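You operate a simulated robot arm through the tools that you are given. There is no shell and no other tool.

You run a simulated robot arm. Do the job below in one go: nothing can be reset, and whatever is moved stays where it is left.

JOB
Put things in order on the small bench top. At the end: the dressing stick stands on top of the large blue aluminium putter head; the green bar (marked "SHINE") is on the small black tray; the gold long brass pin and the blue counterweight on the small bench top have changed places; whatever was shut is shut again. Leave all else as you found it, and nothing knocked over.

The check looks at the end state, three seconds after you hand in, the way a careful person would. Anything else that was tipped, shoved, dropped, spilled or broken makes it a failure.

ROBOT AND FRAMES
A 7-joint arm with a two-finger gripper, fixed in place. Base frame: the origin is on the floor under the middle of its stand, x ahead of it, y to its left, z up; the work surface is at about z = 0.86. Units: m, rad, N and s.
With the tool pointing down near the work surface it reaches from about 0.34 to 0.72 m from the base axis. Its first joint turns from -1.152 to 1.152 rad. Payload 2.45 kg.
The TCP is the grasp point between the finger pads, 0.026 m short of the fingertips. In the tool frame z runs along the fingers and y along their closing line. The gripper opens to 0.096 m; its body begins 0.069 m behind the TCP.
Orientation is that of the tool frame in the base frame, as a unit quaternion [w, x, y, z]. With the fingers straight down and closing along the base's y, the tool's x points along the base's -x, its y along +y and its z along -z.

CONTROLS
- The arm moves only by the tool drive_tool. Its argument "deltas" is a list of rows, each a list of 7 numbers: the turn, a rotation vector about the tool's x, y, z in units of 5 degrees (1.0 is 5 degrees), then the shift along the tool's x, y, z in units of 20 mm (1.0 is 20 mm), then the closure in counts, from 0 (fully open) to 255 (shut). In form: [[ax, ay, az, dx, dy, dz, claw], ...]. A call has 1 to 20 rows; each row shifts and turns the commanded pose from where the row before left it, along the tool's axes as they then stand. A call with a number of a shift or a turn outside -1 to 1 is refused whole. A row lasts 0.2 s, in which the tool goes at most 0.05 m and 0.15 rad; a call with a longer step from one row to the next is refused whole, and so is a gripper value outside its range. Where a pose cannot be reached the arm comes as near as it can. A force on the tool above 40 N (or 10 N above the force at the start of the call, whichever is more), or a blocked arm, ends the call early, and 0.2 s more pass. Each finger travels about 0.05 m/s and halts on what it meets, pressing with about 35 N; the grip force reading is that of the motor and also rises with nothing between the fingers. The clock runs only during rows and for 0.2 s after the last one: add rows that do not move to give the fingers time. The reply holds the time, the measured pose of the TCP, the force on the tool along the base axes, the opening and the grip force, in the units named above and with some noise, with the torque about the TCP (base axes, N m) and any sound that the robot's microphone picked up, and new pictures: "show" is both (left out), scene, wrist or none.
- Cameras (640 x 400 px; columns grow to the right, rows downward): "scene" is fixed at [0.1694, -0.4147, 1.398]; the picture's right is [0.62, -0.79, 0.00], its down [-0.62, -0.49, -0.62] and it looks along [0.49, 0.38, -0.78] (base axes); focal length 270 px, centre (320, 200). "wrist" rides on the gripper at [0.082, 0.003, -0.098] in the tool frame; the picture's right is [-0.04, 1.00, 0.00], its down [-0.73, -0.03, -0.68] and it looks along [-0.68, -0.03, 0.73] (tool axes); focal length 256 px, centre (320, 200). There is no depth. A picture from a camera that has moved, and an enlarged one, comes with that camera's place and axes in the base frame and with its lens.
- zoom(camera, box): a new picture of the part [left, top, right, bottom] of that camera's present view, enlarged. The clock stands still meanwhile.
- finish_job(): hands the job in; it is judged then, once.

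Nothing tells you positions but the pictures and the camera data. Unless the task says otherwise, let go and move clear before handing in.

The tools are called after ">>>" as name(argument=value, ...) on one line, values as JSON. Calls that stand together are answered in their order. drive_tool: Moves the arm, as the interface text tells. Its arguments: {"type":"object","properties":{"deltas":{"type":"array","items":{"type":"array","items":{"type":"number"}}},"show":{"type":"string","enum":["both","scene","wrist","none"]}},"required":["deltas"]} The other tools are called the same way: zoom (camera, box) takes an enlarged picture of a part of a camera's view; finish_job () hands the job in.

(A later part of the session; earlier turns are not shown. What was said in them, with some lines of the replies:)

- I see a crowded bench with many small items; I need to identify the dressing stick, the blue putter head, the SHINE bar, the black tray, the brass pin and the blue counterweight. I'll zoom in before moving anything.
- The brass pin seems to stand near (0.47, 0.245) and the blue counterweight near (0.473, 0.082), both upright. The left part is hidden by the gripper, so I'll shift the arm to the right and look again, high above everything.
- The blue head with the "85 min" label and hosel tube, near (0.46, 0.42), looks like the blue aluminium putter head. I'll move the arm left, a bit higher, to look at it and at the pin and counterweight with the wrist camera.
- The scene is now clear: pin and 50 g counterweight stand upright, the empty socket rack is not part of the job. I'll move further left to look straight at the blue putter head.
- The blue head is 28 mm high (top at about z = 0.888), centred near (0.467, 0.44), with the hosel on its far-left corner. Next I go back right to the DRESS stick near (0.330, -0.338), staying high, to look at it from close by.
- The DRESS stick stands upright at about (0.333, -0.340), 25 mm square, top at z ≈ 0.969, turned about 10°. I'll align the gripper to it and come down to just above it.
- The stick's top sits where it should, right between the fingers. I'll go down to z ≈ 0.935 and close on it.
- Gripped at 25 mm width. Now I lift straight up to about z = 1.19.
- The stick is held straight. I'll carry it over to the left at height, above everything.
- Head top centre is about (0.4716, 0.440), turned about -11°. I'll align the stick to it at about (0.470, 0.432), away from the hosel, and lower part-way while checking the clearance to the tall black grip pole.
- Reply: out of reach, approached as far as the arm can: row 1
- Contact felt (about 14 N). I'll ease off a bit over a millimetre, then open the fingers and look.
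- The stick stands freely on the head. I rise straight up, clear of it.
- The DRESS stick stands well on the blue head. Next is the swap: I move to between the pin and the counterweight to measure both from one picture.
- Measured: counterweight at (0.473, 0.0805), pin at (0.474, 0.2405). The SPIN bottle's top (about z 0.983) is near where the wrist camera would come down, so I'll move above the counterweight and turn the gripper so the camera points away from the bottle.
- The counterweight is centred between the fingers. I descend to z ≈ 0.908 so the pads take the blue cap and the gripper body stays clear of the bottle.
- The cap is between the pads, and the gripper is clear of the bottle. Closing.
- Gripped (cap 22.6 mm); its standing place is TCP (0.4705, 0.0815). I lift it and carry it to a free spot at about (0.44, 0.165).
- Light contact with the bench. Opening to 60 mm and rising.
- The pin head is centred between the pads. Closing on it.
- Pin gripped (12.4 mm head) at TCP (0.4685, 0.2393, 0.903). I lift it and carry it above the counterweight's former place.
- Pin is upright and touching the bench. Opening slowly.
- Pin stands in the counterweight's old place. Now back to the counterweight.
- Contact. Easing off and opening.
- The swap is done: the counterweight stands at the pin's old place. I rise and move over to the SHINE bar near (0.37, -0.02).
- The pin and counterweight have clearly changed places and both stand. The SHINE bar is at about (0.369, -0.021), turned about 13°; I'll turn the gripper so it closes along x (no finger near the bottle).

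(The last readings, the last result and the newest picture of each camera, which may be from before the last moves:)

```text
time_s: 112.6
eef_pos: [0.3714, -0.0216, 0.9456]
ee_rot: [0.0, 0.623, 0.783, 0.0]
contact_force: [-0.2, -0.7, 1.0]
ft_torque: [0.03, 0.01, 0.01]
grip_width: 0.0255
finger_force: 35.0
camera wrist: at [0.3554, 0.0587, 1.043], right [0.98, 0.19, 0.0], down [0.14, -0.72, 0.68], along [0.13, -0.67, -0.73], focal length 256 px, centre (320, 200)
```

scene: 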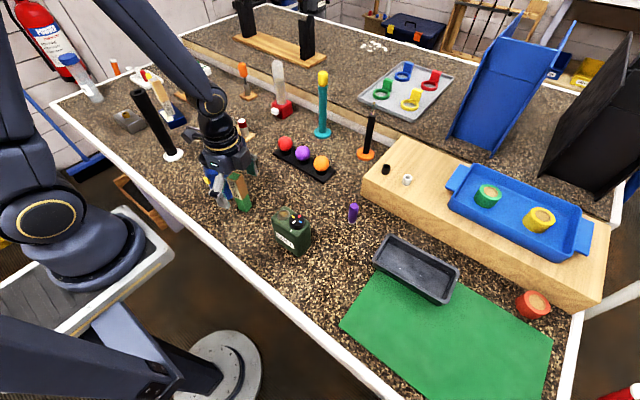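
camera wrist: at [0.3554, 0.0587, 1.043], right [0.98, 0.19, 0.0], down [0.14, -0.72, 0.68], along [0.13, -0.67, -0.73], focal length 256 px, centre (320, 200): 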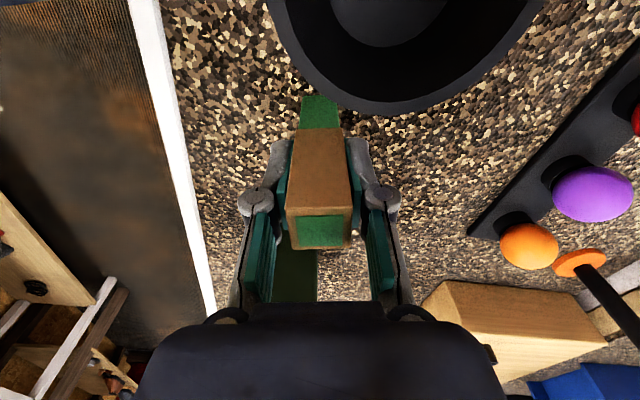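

SHINE bar gripped (25.5 mm). I lift it straight up and then carry it towards the black tray.

>>> drive_tool(deltas=[[0, 0, 0, 0, 0, -0.5, 255], [0, 0, 0, 0, 0, -1, 255], [0, 0, 0, 0, 0, -1, 255], [0, 0, 0, 0, 0, -1, 255], [0, 0, 0, 0, 0, -1, 255], [0, 0, 0, 0, 0, -1, 255], [0, 0, 0, 0, 0, -1, 255], [0, 0, 0, 0, 0, -1, 255], [0, 0, 0, 0, 0, -1, 255], [0, 0, 0, 0, 0, -1, 255], [0, 0, 0, 0, 0, -0.5, 255], [0, 0, 0, 0, 0, 0, 255]], show="both")

>>> drive_tool(deltas=[[0, 0, 0, -1, 0.017, 0, 255], [0, 0, 0, -1, 0.017, 0, 255], [0, 0, 0, -1, 0.017, 0, 255], [0, 0, 0, -1, 0.017, 0, 255], [0, 0, 0, -1, 0.017, 0, 255], [0, 0, 0, -1, 0.017, 0, 255], [0, 0, 0, -1, 0.017, 0, 255], [0, 0, 0, -1, 0.017, 0, 255], [0, 0, 0, -1, 0.017, 0, 255], [0, 0, 0, -1, 0.017, 0, 255], [0, 0, 0, -1, 0.017, 0, 255], [0, 0, 0, -1, 0.017, 0, 255], [0, 0, 0, -1, 0.017, 0, 255], [0, 0, 0, -1, 0.017, 0, 255], [0, 0, 0, -1, 0.017, 0, 255], [0, 0, 0, -1, 0.017, 0, 255], [0, 0, 0, -1, 0.017, 0, 255], [0, 0, 0, -1, 0.017, 0, 255], [0, 0, 0, 0, 0, 0, 255]], show="both")

```text
time_s: 115.2
eef_pos: [0.3713, -0.0213, 1.1443]
ee_rot: [0.0, 0.622, 0.783, 0.0]
contact_force: [-0.1, 0.0, -1.4]
ft_torque: [0.02, -0.02, 0.02]
grip_width: 0.0252
finger_force: 35.1
camera wrist: at [0.3555, 0.0588, 1.2438], right [0.98, 0.19, 0.0], down [0.14, -0.72, 0.68], along [0.13, -0.67, -0.73], focal length 256 px, centre (320, 200)
```

scene: 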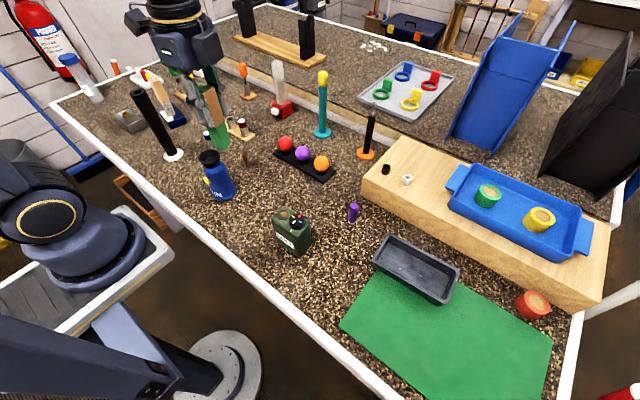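
wrist: 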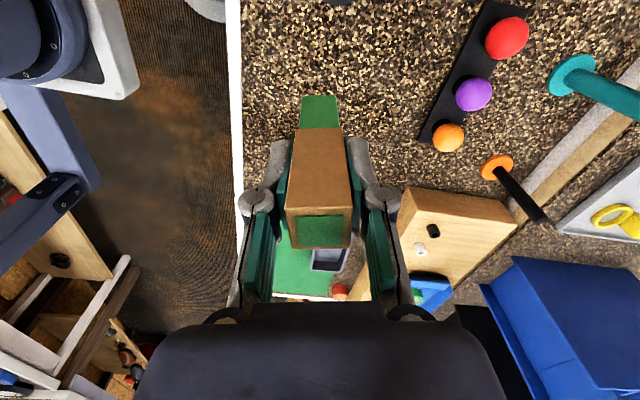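

```text
time_s: 119.2
eef_pos: [0.4572, -0.3727, 1.1439]
ee_rot: [0.0, 0.623, 0.782, 0.0]
contact_force: [0.2, 0.3, -1.0]
ft_torque: [-0.03, -0.01, 0.03]
grip_width: 0.0252
finger_force: 35.3
camera wrist: at [0.4421, -0.2913, 1.2431], right [0.98, 0.19, 0.0], down [0.14, -0.72, 0.68], along [0.13, -0.67, -0.73], focal length 256 px, centre (320, 200)
```

scene: 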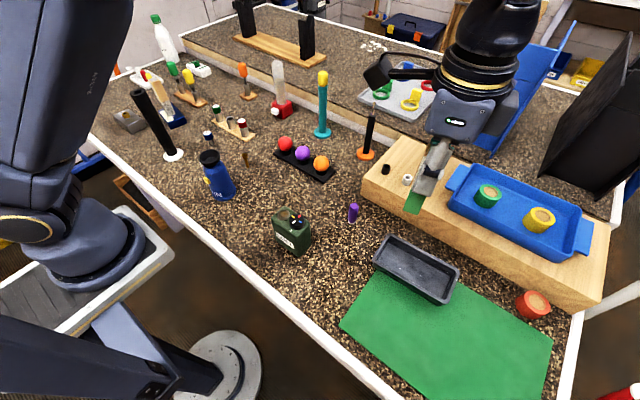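
wrist: 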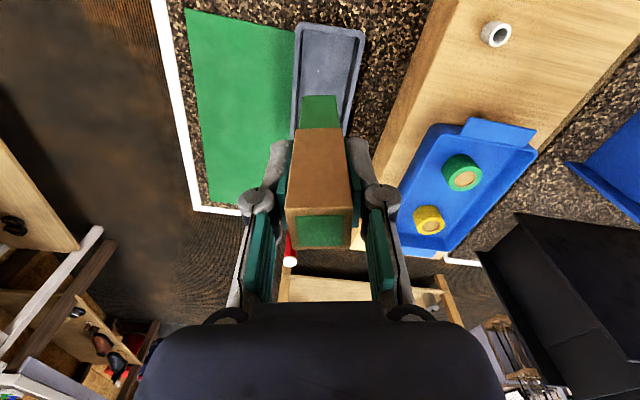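

>>> drive_tool(deltas=[[0, 0, 0.9, 0, 0, 0, 255], [0, 0, 0.9, 0, 0, 0, 255], [0, 0, 0, -0.8, 0.158, 0, 255], [0, 0, 0, -0.8, 0.158, 0, 255], [0, 0, 0, -0.8, 0.158, 0, 255], [0, 0, 0, 0, 0, 0, 255]], show="both")

>>> zoom(camera="wrist", box=[240, 0, 432, 120])

>>> zoom(camera="scene", box=[340, 130, 500, 310])

```text
time_s: 120.6
eef_pos: [0.4697, -0.4175, 1.1453]
ee_rot: [0.0, 0.682, 0.732, 0.0]
contact_force: [0.0, 0.4, -1.1]
ft_torque: [0.0, 0.01, 0.01]
grip_width: 0.0252
finger_force: 35.1
camera wrist: at [0.4672, -0.3364, 1.2431], right [1.0, 0.03, 0.0], down [0.02, -0.73, 0.68], along [0.02, -0.68, -0.73], focal length 256 px, centre (320, 200)
```

scene: 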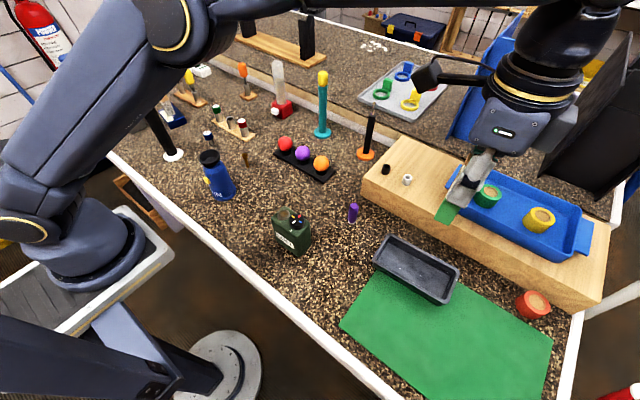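
wrist: 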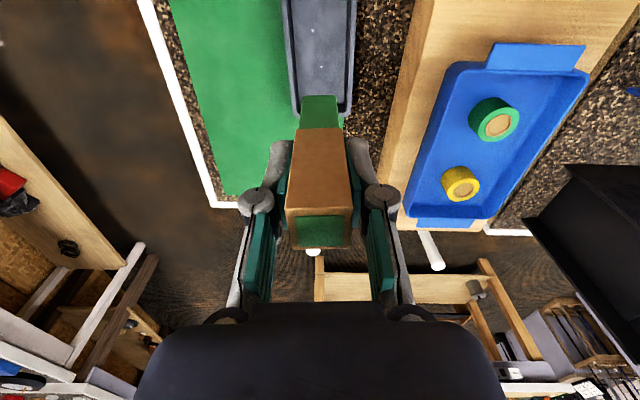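

```text
3.33 times, centred on (336, 60) of wrist
camera zoom: at [0.4672, -0.3364, 1.2431], right [1.0, 0.03, 0.0], down [0.02, -0.73, 0.68], along [0.02, -0.68, -0.73], focal length 853 px, centre (267, 667)
```

zoom: 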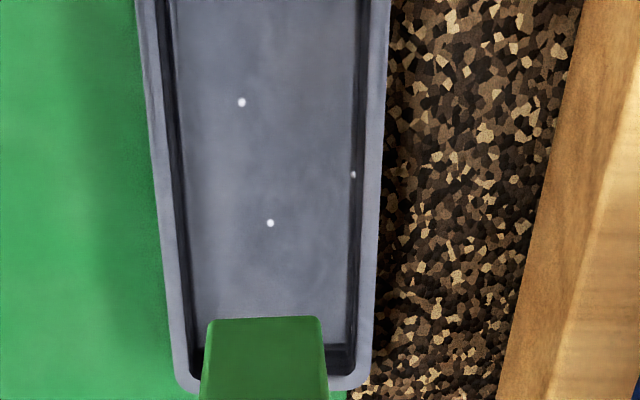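

```text
2.22 times, centred on (420, 220) of scene
camera zoom: at [0.1694, -0.4147, 1.398], right [0.62, -0.79, 0.0], down [-0.62, -0.49, -0.62], along [0.49, 0.38, -0.78], focal length 600 px, centre (98, 156)
```

zoom: 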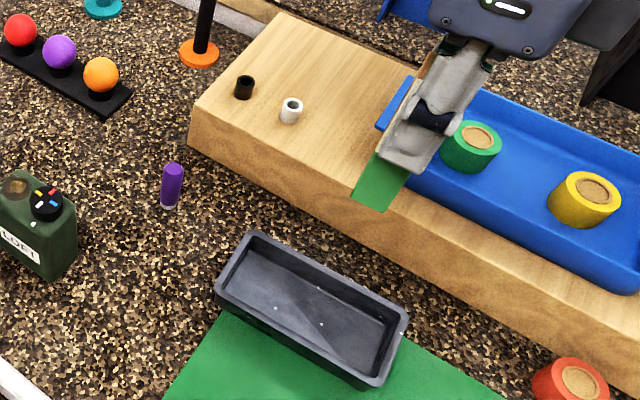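

The tray floor centre is about (0.472, -0.42). I'll correct slightly and lower the bar, stopping short of the floor.

>>> drive_tool(deltas=[[0, 0, 0, -0.13, 0.1, 0.5, 255], [0, 0, 0, 0, 0, 1, 255], [0, 0, 0, 0, 0, 1, 255], [0, 0, 0, 0, 0, 1, 255], [0, 0, 0, 0, 0, 1, 255], [0, 0, 0, 0, 0, 1, 255], [0, 0, 0, 0, 0, 1, 255], [0, 0, 0, 0, 0, 1, 255], [0, 0, 0, 0, 0, 0, 255]], show="both")

>>> zoom(camera="wrist", box=[240, 0, 432, 140])

>>> zoom(camera="scene", box=[340, 190, 500, 310])

```text
time_s: 122.6
eef_pos: [0.4728, -0.4211, 0.9953]
ee_rot: [0.0, 0.682, 0.731, 0.0]
contact_force: [-1.0, -0.6, -1.0]
ft_torque: [0.02, -0.03, 0.04]
grip_width: 0.0255
finger_force: 34.6
camera wrist: at [0.4698, -0.3391, 1.0931], right [1.0, 0.03, 0.0], down [0.02, -0.73, 0.68], along [0.02, -0.68, -0.73], focal length 256 px, centre (320, 200)
```

scene: 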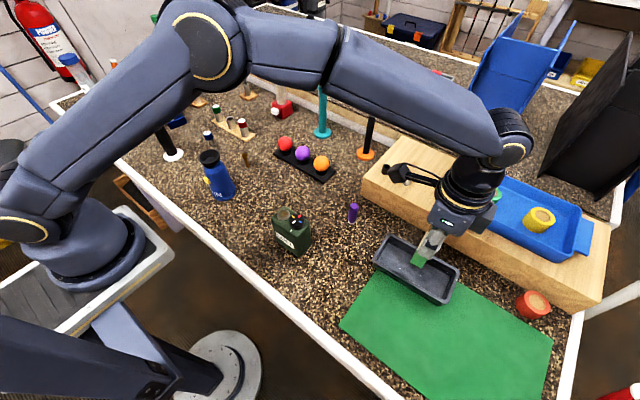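
wrist: 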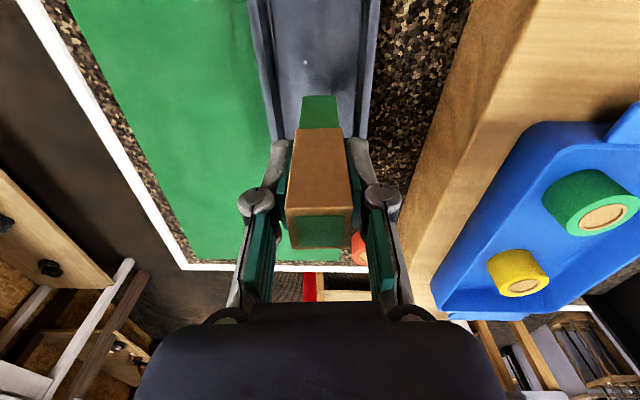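

```text
2.86 times, centred on (336, 70) of wrist
camera zoom: at [0.4698, -0.3391, 1.0931], right [1.0, 0.03, 0.0], down [0.02, -0.73, 0.68], along [0.02, -0.68, -0.73], focal length 731 px, centre (274, 571)
```

zoom: 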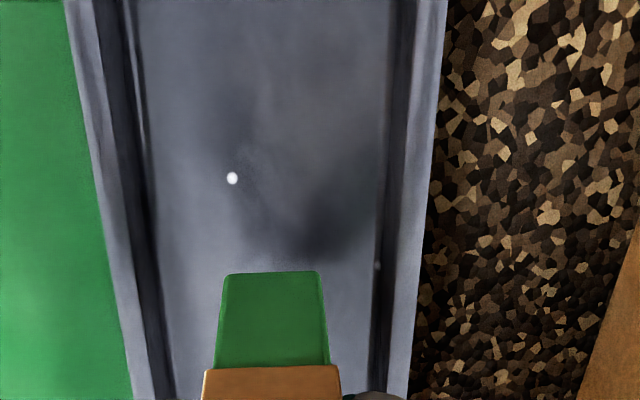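

```text
3.33 times, centred on (420, 250) of scene
camera zoom: at [0.1694, -0.4147, 1.398], right [0.62, -0.79, 0.0], down [-0.62, -0.49, -0.62], along [0.49, 0.38, -0.78], focal length 900 px, centre (-13, 33)
```

zoom: 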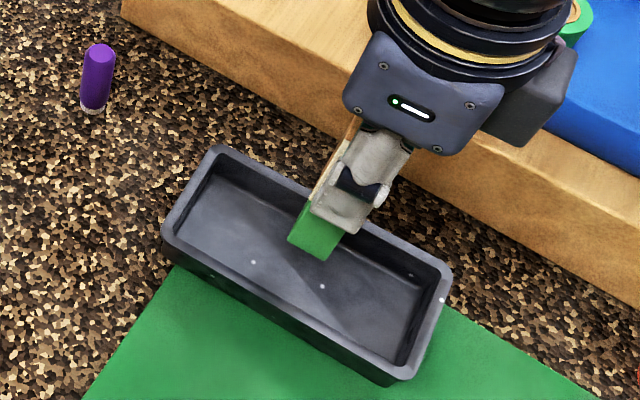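

>>> drive_tool(deltas=[[0, 0, 0, 0, 0, 0.6, 255], [0, 0, 0, 0, 0, 0.6, 255], [0, 0, 0, 0, 0, 0.4, 255], [0, 0, 0, 0, 0, 0.2, 255], [0, 0, 0, 0, 0, 0, 255]], show="none")

>>> zoom(camera="scene", box=[360, 215, 480, 305])

>>> zoom(camera="wrist", box=[240, 20, 400, 140])

```text
time_s: 123.8
eef_pos: [0.4715, -0.4209, 0.9596]
ee_rot: [0.0, 0.682, 0.732, 0.0]
contact_force: [0.5, -0.3, -1.2]
ft_torque: [-0.04, -0.02, 0.05]
grip_width: 0.0251
finger_force: 35.2
```

```text
4.44 times, centred on (420, 260) of scene
camera zoom: at [0.1694, -0.4147, 1.398], right [0.62, -0.79, 0.0], down [-0.62, -0.49, -0.62], along [0.49, 0.38, -0.78], focal length 1199 px, centre (-124, -67)
```

zoom: 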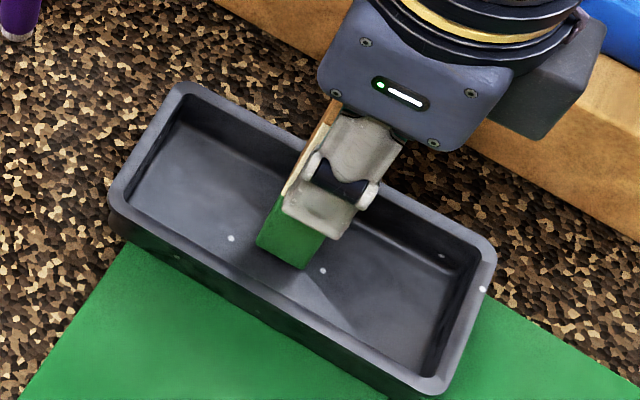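

```text
3.33 times, centred on (320, 80) of wrist
camera zoom: at [0.4697, -0.3389, 1.0572], right [1.0, 0.03, 0.0], down [0.02, -0.73, 0.68], along [0.02, -0.68, -0.73], focal length 853 px, centre (320, 600)
```

zoom: 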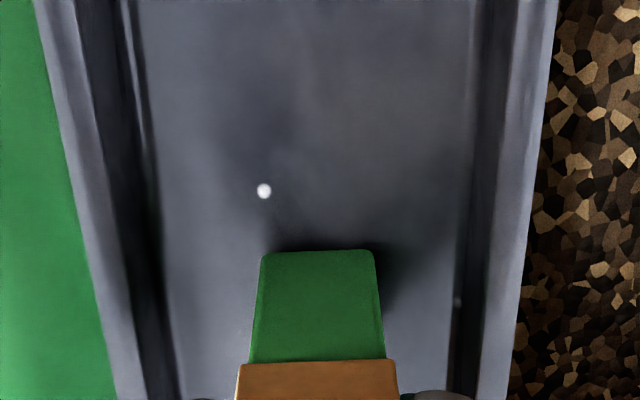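

>>> drive_tool(deltas=[[0, 0, 0, 0, 0, 0.15, 255], [0, 0, 0, 0, 0, 0.1, 255], [0, 0, 0, 0, 0, 0, 255]], show="none")

>>> drive_tool(deltas=[[0, 0, 0, 0, 0, 0.08, 255], [0, 0, 0, 0, 0, 0, 255]], show="none")

```text
time_s: 124.6
eef_pos: [0.4717, -0.4199, 0.9546]
ee_rot: [0.001, 0.682, 0.731, 0.0]
contact_force: [0.7, 0.0, -0.7]
ft_torque: [0.0, 0.0, -0.01]
grip_width: 0.0251
finger_force: 35.5
```

```text
time_s: 125.2
eef_pos: [0.4723, -0.4213, 0.9523]
ee_rot: [-0.001, 0.682, 0.731, 0.001]
contact_force: [-0.2, -0.5, -0.6]
ft_torque: [0.01, 0.02, 0.02]
grip_width: 0.0251
finger_force: 35.1
```

>>> drive_tool(deltas=[[0, 0, 0, 0, 0, 0.05, 255], [0, 0, 0, 0, 0, 0, 255]], show="none")

>>> drive_tool(deltas=[[0, 0, 0, 0, 0, 0.05, 255], [0, 0, 0, 0, 0, 0, 255]], show="none")

```text
time_s: 125.8
eef_pos: [0.4738, -0.4202, 0.952]
ee_rot: [0.001, 0.682, 0.732, 0.001]
contact_force: [-0.7, 2.8, 8.4]
ft_torque: [0.22, 0.09, -0.03]
grip_width: 0.0254
finger_force: 34.7
```

```text
time_s: 126.4
eef_pos: [0.4719, -0.4211, 0.9525]
ee_rot: [0.001, 0.682, 0.731, 0.0]
contact_force: [-1.8, 5.9, 24.9]
ft_torque: [0.6, 0.19, 0.01]
grip_width: 0.0254
finger_force: 34.8
```

Firm contact with the tray floor; easing back to light contact, then opening.

>>> drive_tool(deltas=[[0, 0, 0, 0, 0, -0.065, 255], [0, 0, 0, 0, 0, 0, 255]], show="none")

>>> zoom(camera="scene", box=[360, 215, 480, 305])

```text
time_s: 127.0
eef_pos: [0.4722, -0.4201, 0.9522]
ee_rot: [0.002, 0.682, 0.731, 0.0]
contact_force: [2.3, 1.8, 18.6]
ft_torque: [0.24, -0.18, -0.03]
grip_width: 0.0254
finger_force: 33.8
```

```text
4.44 times, centred on (420, 260) of scene
camera zoom: at [0.1691, -0.4144, 1.3981], right [0.62, -0.79, 0.0], down [-0.62, -0.49, -0.62], along [0.49, 0.38, -0.78], focal length 1199 px, centre (-124, -67)
```

zoom: 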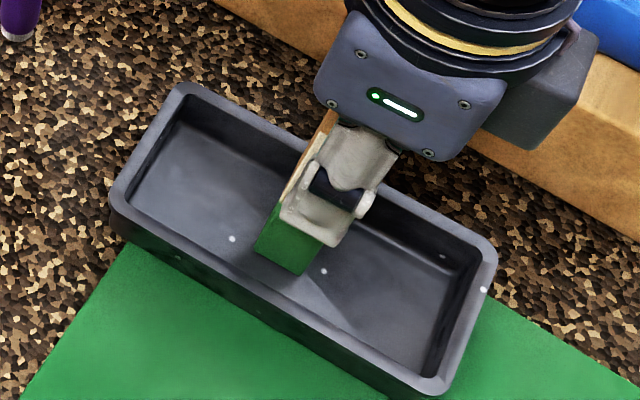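

>>> drive_tool(deltas=[[0, 0, 0, 0, 0, -0.04, 255], [0, 0, 0, 0, 0, 0, 255]], show="none")

```text
time_s: 127.6
eef_pos: [0.4726, -0.4221, 0.9524]
ee_rot: [-0.001, 0.681, 0.732, 0.0]
contact_force: [4.3, -1.2, 9.7]
ft_torque: [-0.14, -0.26, 0.0]
grip_width: 0.0254
finger_force: 34.9
```

>>> drive_tool(deltas=[[0, 0, 0, 0, 0, -0.035, 255], [0, 0, 0, 0, 0, 0, 255]], show="none")

```text
time_s: 128.2
eef_pos: [0.4717, -0.4201, 0.9527]
ee_rot: [-0.001, 0.682, 0.731, -0.001]
contact_force: [0.2, -1.0, 1.9]
ft_torque: [-0.12, -0.03, -0.02]
grip_width: 0.0251
finger_force: 35.1
```

Light contact now. Opening the fingers.

>>> drive_tool(deltas=[[0, 0, 0, 0, 0, 0, 180], [0, 0, 0, 0, 0, 0, 160], [0, 0, 0, 0, 0, 0, 130], [0, 0, 0, 0, 0, 0, 80], [0, 0, 0, 0, 0, 0, 30], [0, 0, 0, 0, 0, 0, 20], [0, 0, 0, 0, 0, 0, 20]], show="both")

```text
time_s: 129.8
eef_pos: [0.4724, -0.4215, 0.9534]
ee_rot: [0.0, 0.682, 0.731, 0.0]
contact_force: [0.6, 0.2, 0.5]
ft_torque: [-0.03, 0.04, -0.01]
grip_width: 0.0885
finger_force: 0.1
camera wrist: at [0.4695, -0.3392, 1.0517], right [1.0, 0.03, 0.0], down [0.02, -0.73, 0.68], along [0.02, -0.68, -0.73], focal length 256 px, centre (320, 200)
```

scene: 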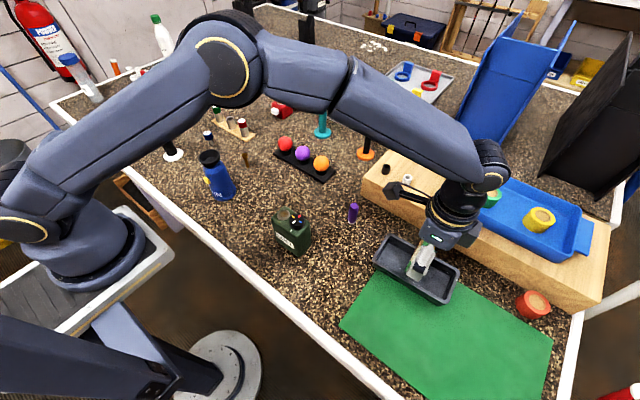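
wrist: 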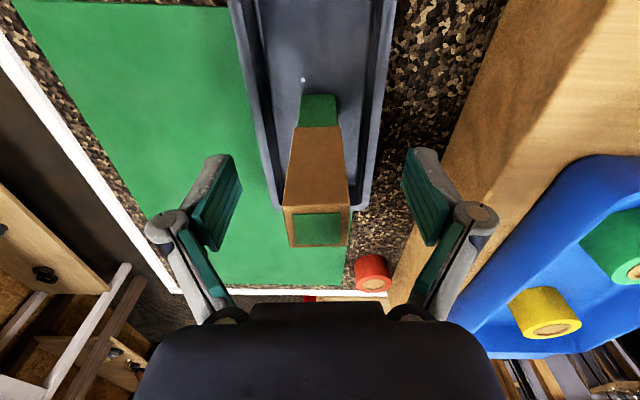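

>>> drive_tool(deltas=[[0, 0, 0, 0, 0, -0.5, 20], [0, 0, 0, 0, 0, -1, 20], [0, 0, 0, 0, 0, -1, 20], [0, 0, 0, 0, 0, -1, 20], [0, 0, 0, 0, 0, -1, 20], [0, 0, 0, 0, 0, -1, 20], [0, 0, 0, 0, 0, -1, 20], [0, 0, 0, 0, 0, -1, 20], [0, 0, 0, 0, 0, -1, 20], [0, 0, 0, 0, 0, -1, 20], [0, 0, 0, 0, 0, 0, 20]], show="both")

>>> zoom(camera="wrist", box=[240, 0, 400, 110])

>>> zoom(camera="scene", box=[340, 200, 500, 310])

```text
time_s: 132.2
eef_pos: [0.4723, -0.4214, 1.1424]
ee_rot: [-0.001, 0.682, 0.731, -0.001]
contact_force: [0.7, -0.6, -1.1]
ft_torque: [-0.02, -0.02, -0.02]
grip_width: 0.0885
finger_force: 0.0
camera wrist: at [0.4696, -0.3393, 1.2421], right [1.0, 0.03, 0.0], down [0.02, -0.73, 0.68], along [0.02, -0.68, -0.73], focal length 256 px, centre (320, 200)
```

scene: 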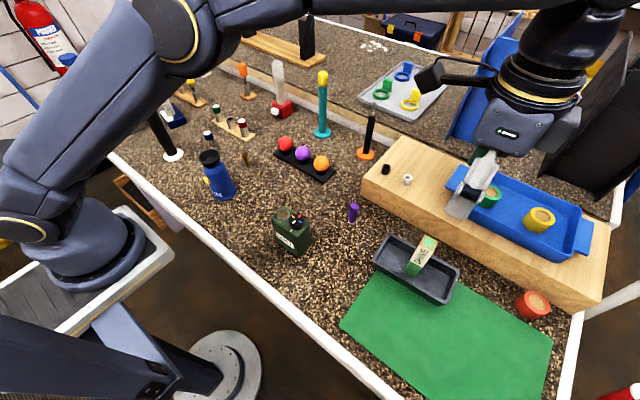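
wrist: 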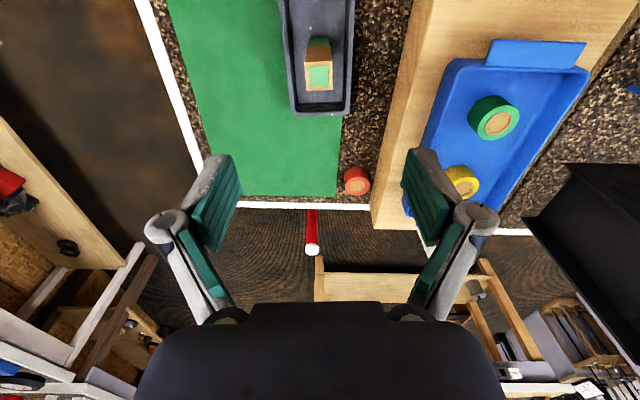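

```text
3.64 times, centred on (320, 55) of wrist
camera zoom: at [0.4696, -0.3393, 1.2421], right [1.0, 0.03, 0.0], down [0.02, -0.73, 0.68], along [0.02, -0.68, -0.73], focal length 931 px, centre (320, 727)
```

zoom: 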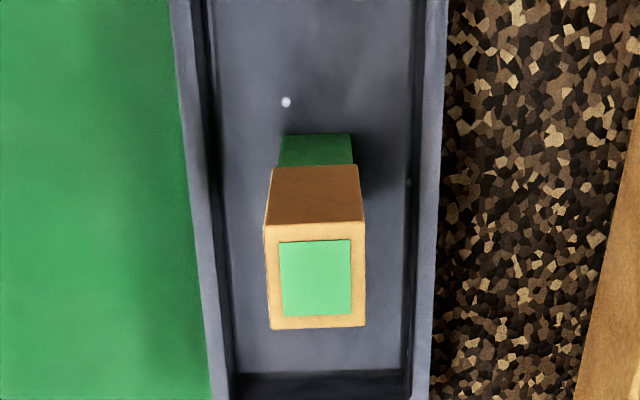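

```text
3.64 times, centred on (420, 255) of scene
camera zoom: at [0.1694, -0.4147, 1.398], right [0.62, -0.79, 0.0], down [-0.62, -0.49, -0.62], along [0.49, 0.38, -0.78], focal length 981 px, centre (-44, 0)
```

zoom: 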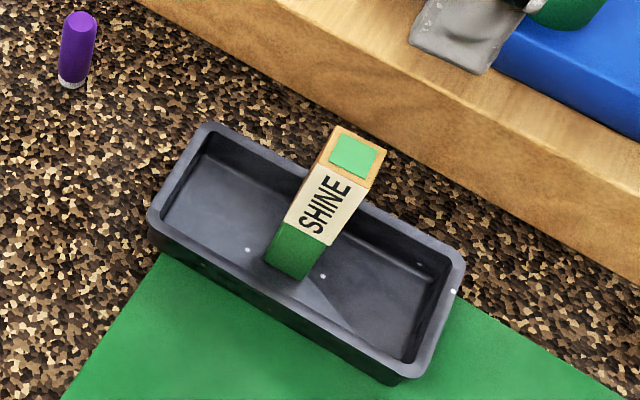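

The SHINE bar stands upright in the tray and the tray has not moved. I'll move the arm clear to get an open view of the whole bench for a final check.

>>> drive_tool(deltas=[[0, 0, 0, 1, -0.185, -0.15, 0], [0, 0, 0, 1, -0.185, -0.15, 0], [0, 0, 0, 1, -0.185, -0.15, 0], [0, 0, 0, 1, -0.185, -0.15, 0], [0, 0, 0, 1, -0.185, -0.15, 0], [0, 0, 0, 1, -0.185, -0.15, 0], [0, 0, 0, 1, -0.185, -0.15, 0], [0, 0, 0, 1, -0.185, -0.15, 0], [0, 0, 0, 1, -0.185, -0.15, 0], [0, 0, 0, 1, -0.185, -0.15, 0], [0, 0, 0, 1, -0.185, 0, 0], [0, 0, 0, 1, -0.185, 0, 0], [0, 0, 0, 1, -0.185, 0, 0], [0, 0, 0, 1, -0.185, 0, 0], [0, 0, 0, 1, -0.185, 0, 0], [0, 0, 0, 1, -0.185, 0, 0], [0, 0, 0, 1, -0.185, 0, 0], [0, 0, 0, 1, -0.185, 0, 0]], show="none")

>>> drive_tool(deltas=[[0, 0, -1, 0, 0, 0, 0], [0, 0, -1, 0, 0, 0, 0], [0, 0, -1, 0, 0, 0, 0], [0, 0, -1, 0, 0, 0, 0], [0, 0, -1, 0, 0, 0, 0], [0, 0, -1, 0, 0, 0, 0], [0, 0, -1, 0, 0, 0, 0], [0, 0, -1, 0, 0, 0, 0], [0, 0, -1, 0, 0, 0, 0], [0, 0, -1, 0, 0, 0, 0], [0, 0, -1, 0, 0, 0, 0], [0, 0, -1, 0, 0, 0, 0], [0, 0, -1, 0, 0, 0, 0], [0, 0, -1, 0, 0, 0, 0], [0, 0, -1, 0, 0, 0, 0], [0, 0, -1, 0, 0, 0, 0], [0, 0, -1, 0, 0, 0, 0], [0, 0, -0.2, 0, 0, 0, 0]], show="none")

```text
time_s: 136.0
eef_pos: [0.3799, -0.0659, 1.1726]
ee_rot: [0.0, 0.682, 0.731, 0.0]
contact_force: [0.2, 0.4, -1.0]
ft_torque: [0.02, 0.0, -0.01]
grip_width: 0.0958
finger_force: 0.1
```

```text
time_s: 139.8
eef_pos: [0.3807, -0.0673, 1.1737]
ee_rot: [0.0, -0.002, 1.0, 0.0]
contact_force: [-0.1, -0.6, 0.4]
ft_torque: [-0.03, 0.01, 0.0]
grip_width: 0.0957
finger_force: 0.0
```

>>> drive_tool(deltas=[[0, 0, 0, 0.5, 1, 0, 0], [0, 0, 0, 0.5, 1, 0, 0], [0, 0, 0, 0.5, 1, 0, 0], [0, 0, 0, 0.5, 1, 0, 0], [0, 0, 0, 0.5, 1, 0, 0], [0, 0, 0, 0, 1, 0, 0], [0, 0, 0, 0, 1, 0, 0], [0, 0, 0, 0, 1, 0, 0], [0, 0, 0, 0, 1, 0, 0], [0, 0, 0, 0, 1, 0, 0], [0, 0, 0, 0, 0, 0, 0]], show="both")

>>> zoom(camera="scene", box=[90, 60, 250, 160])

>>> zoom(camera="scene", box=[180, 110, 380, 235])

>>> zoom(camera="scene", box=[260, 190, 580, 390])

```text
time_s: 142.2
eef_pos: [0.3308, 0.1338, 1.1731]
ee_rot: [0.0, 0.0, 1.0, 0.001]
contact_force: [-1.0, -1.0, 0.0]
ft_torque: [0.01, -0.01, 0.02]
grip_width: 0.096
finger_force: 0.1
camera wrist: at [0.2493, 0.1377, 1.2717], right [0.04, 1.0, 0.0], down [0.73, -0.03, 0.68], along [0.68, -0.03, -0.73], focal length 256 px, centre (320, 200)
```

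scene: 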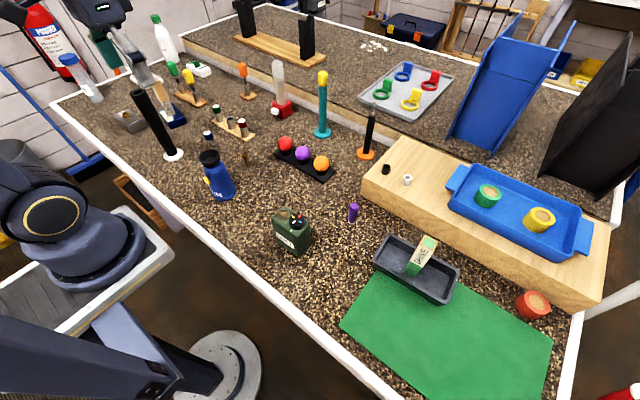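
wrist: 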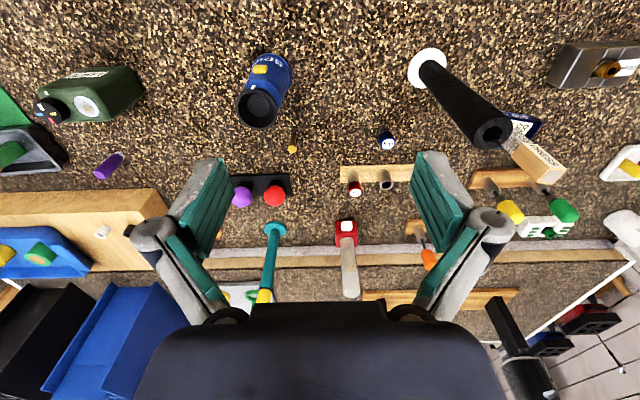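

```text
4.00 times, centred on (170, 110) of scene
camera zoom: at [0.1694, -0.4147, 1.398], right [0.62, -0.79, 0.0], down [-0.62, -0.49, -0.62], along [0.49, 0.38, -0.78], focal length 1079 px, centre (920, 560)
```

zoom: 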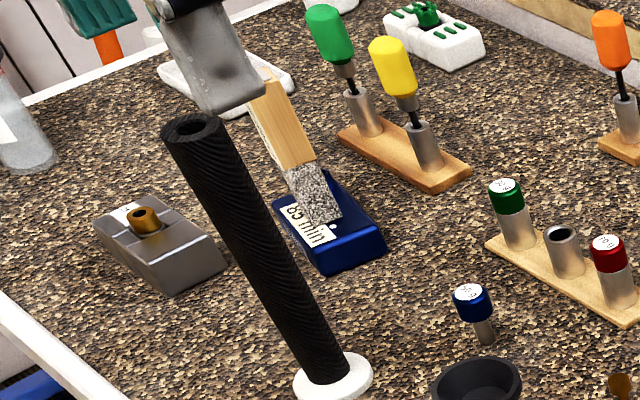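

```text
3.20 times, centred on (280, 172) of scene
camera zoom: at [0.1694, -0.4147, 1.398], right [0.62, -0.79, 0.0], down [-0.62, -0.49, -0.62], along [0.49, 0.38, -0.78], focal length 864 px, centre (448, 288)
```

zoom: 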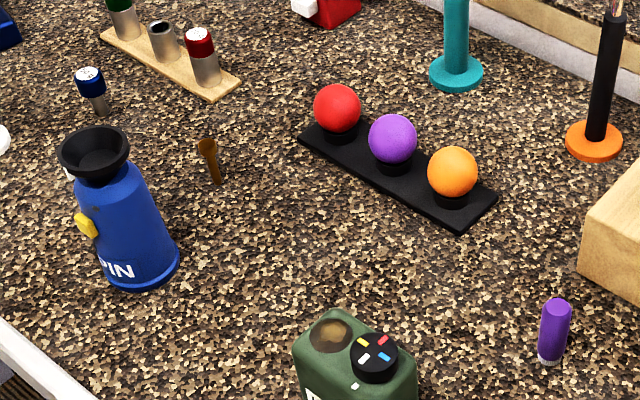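

```text
2.00 times, centred on (420, 290) of scene
camera zoom: at [0.1694, -0.4147, 1.398], right [0.62, -0.79, 0.0], down [-0.62, -0.49, -0.62], along [0.49, 0.38, -0.78], focal length 540 px, centre (120, 20)
```

zoom: 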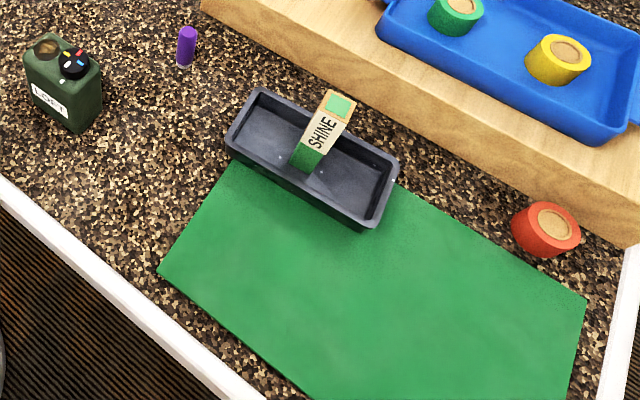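

The final check matches the job:
- The DRESS stick stands on the blue putter head.
- The SHINE bar stands in the small black tray.
- The brass pin and the blue 50 g counterweight have swapped places, both upright.
- Nothing was opened, and everything else is where it was.

The gripper is empty and clear, so I'm handing in.

>>> finish_job()

```text
The job is handed in.
```

I finished and handed in the job; I don't have the check's result. This is how the bench looked in the last pictures before I handed in:

- **Dressing stick:** it stands upright on top of the blue aluminium putter head (marked "85 min"), clear of the hosel.
- **Green bar ("SHINE"):** it stands upright on the floor of the small black tray, and the tray has not moved.
- **Pin and counterweight:** the long brass pin and the blue 50 g counterweight have changed places, to within a few millimetres. Both stand upright.
- **Shut things:** I opened nothing, so there was nothing to shut again.
- **Everything else:** I saw nothing else moved or knocked over. The gripper was open, empty and clear of the bench when I handed in.
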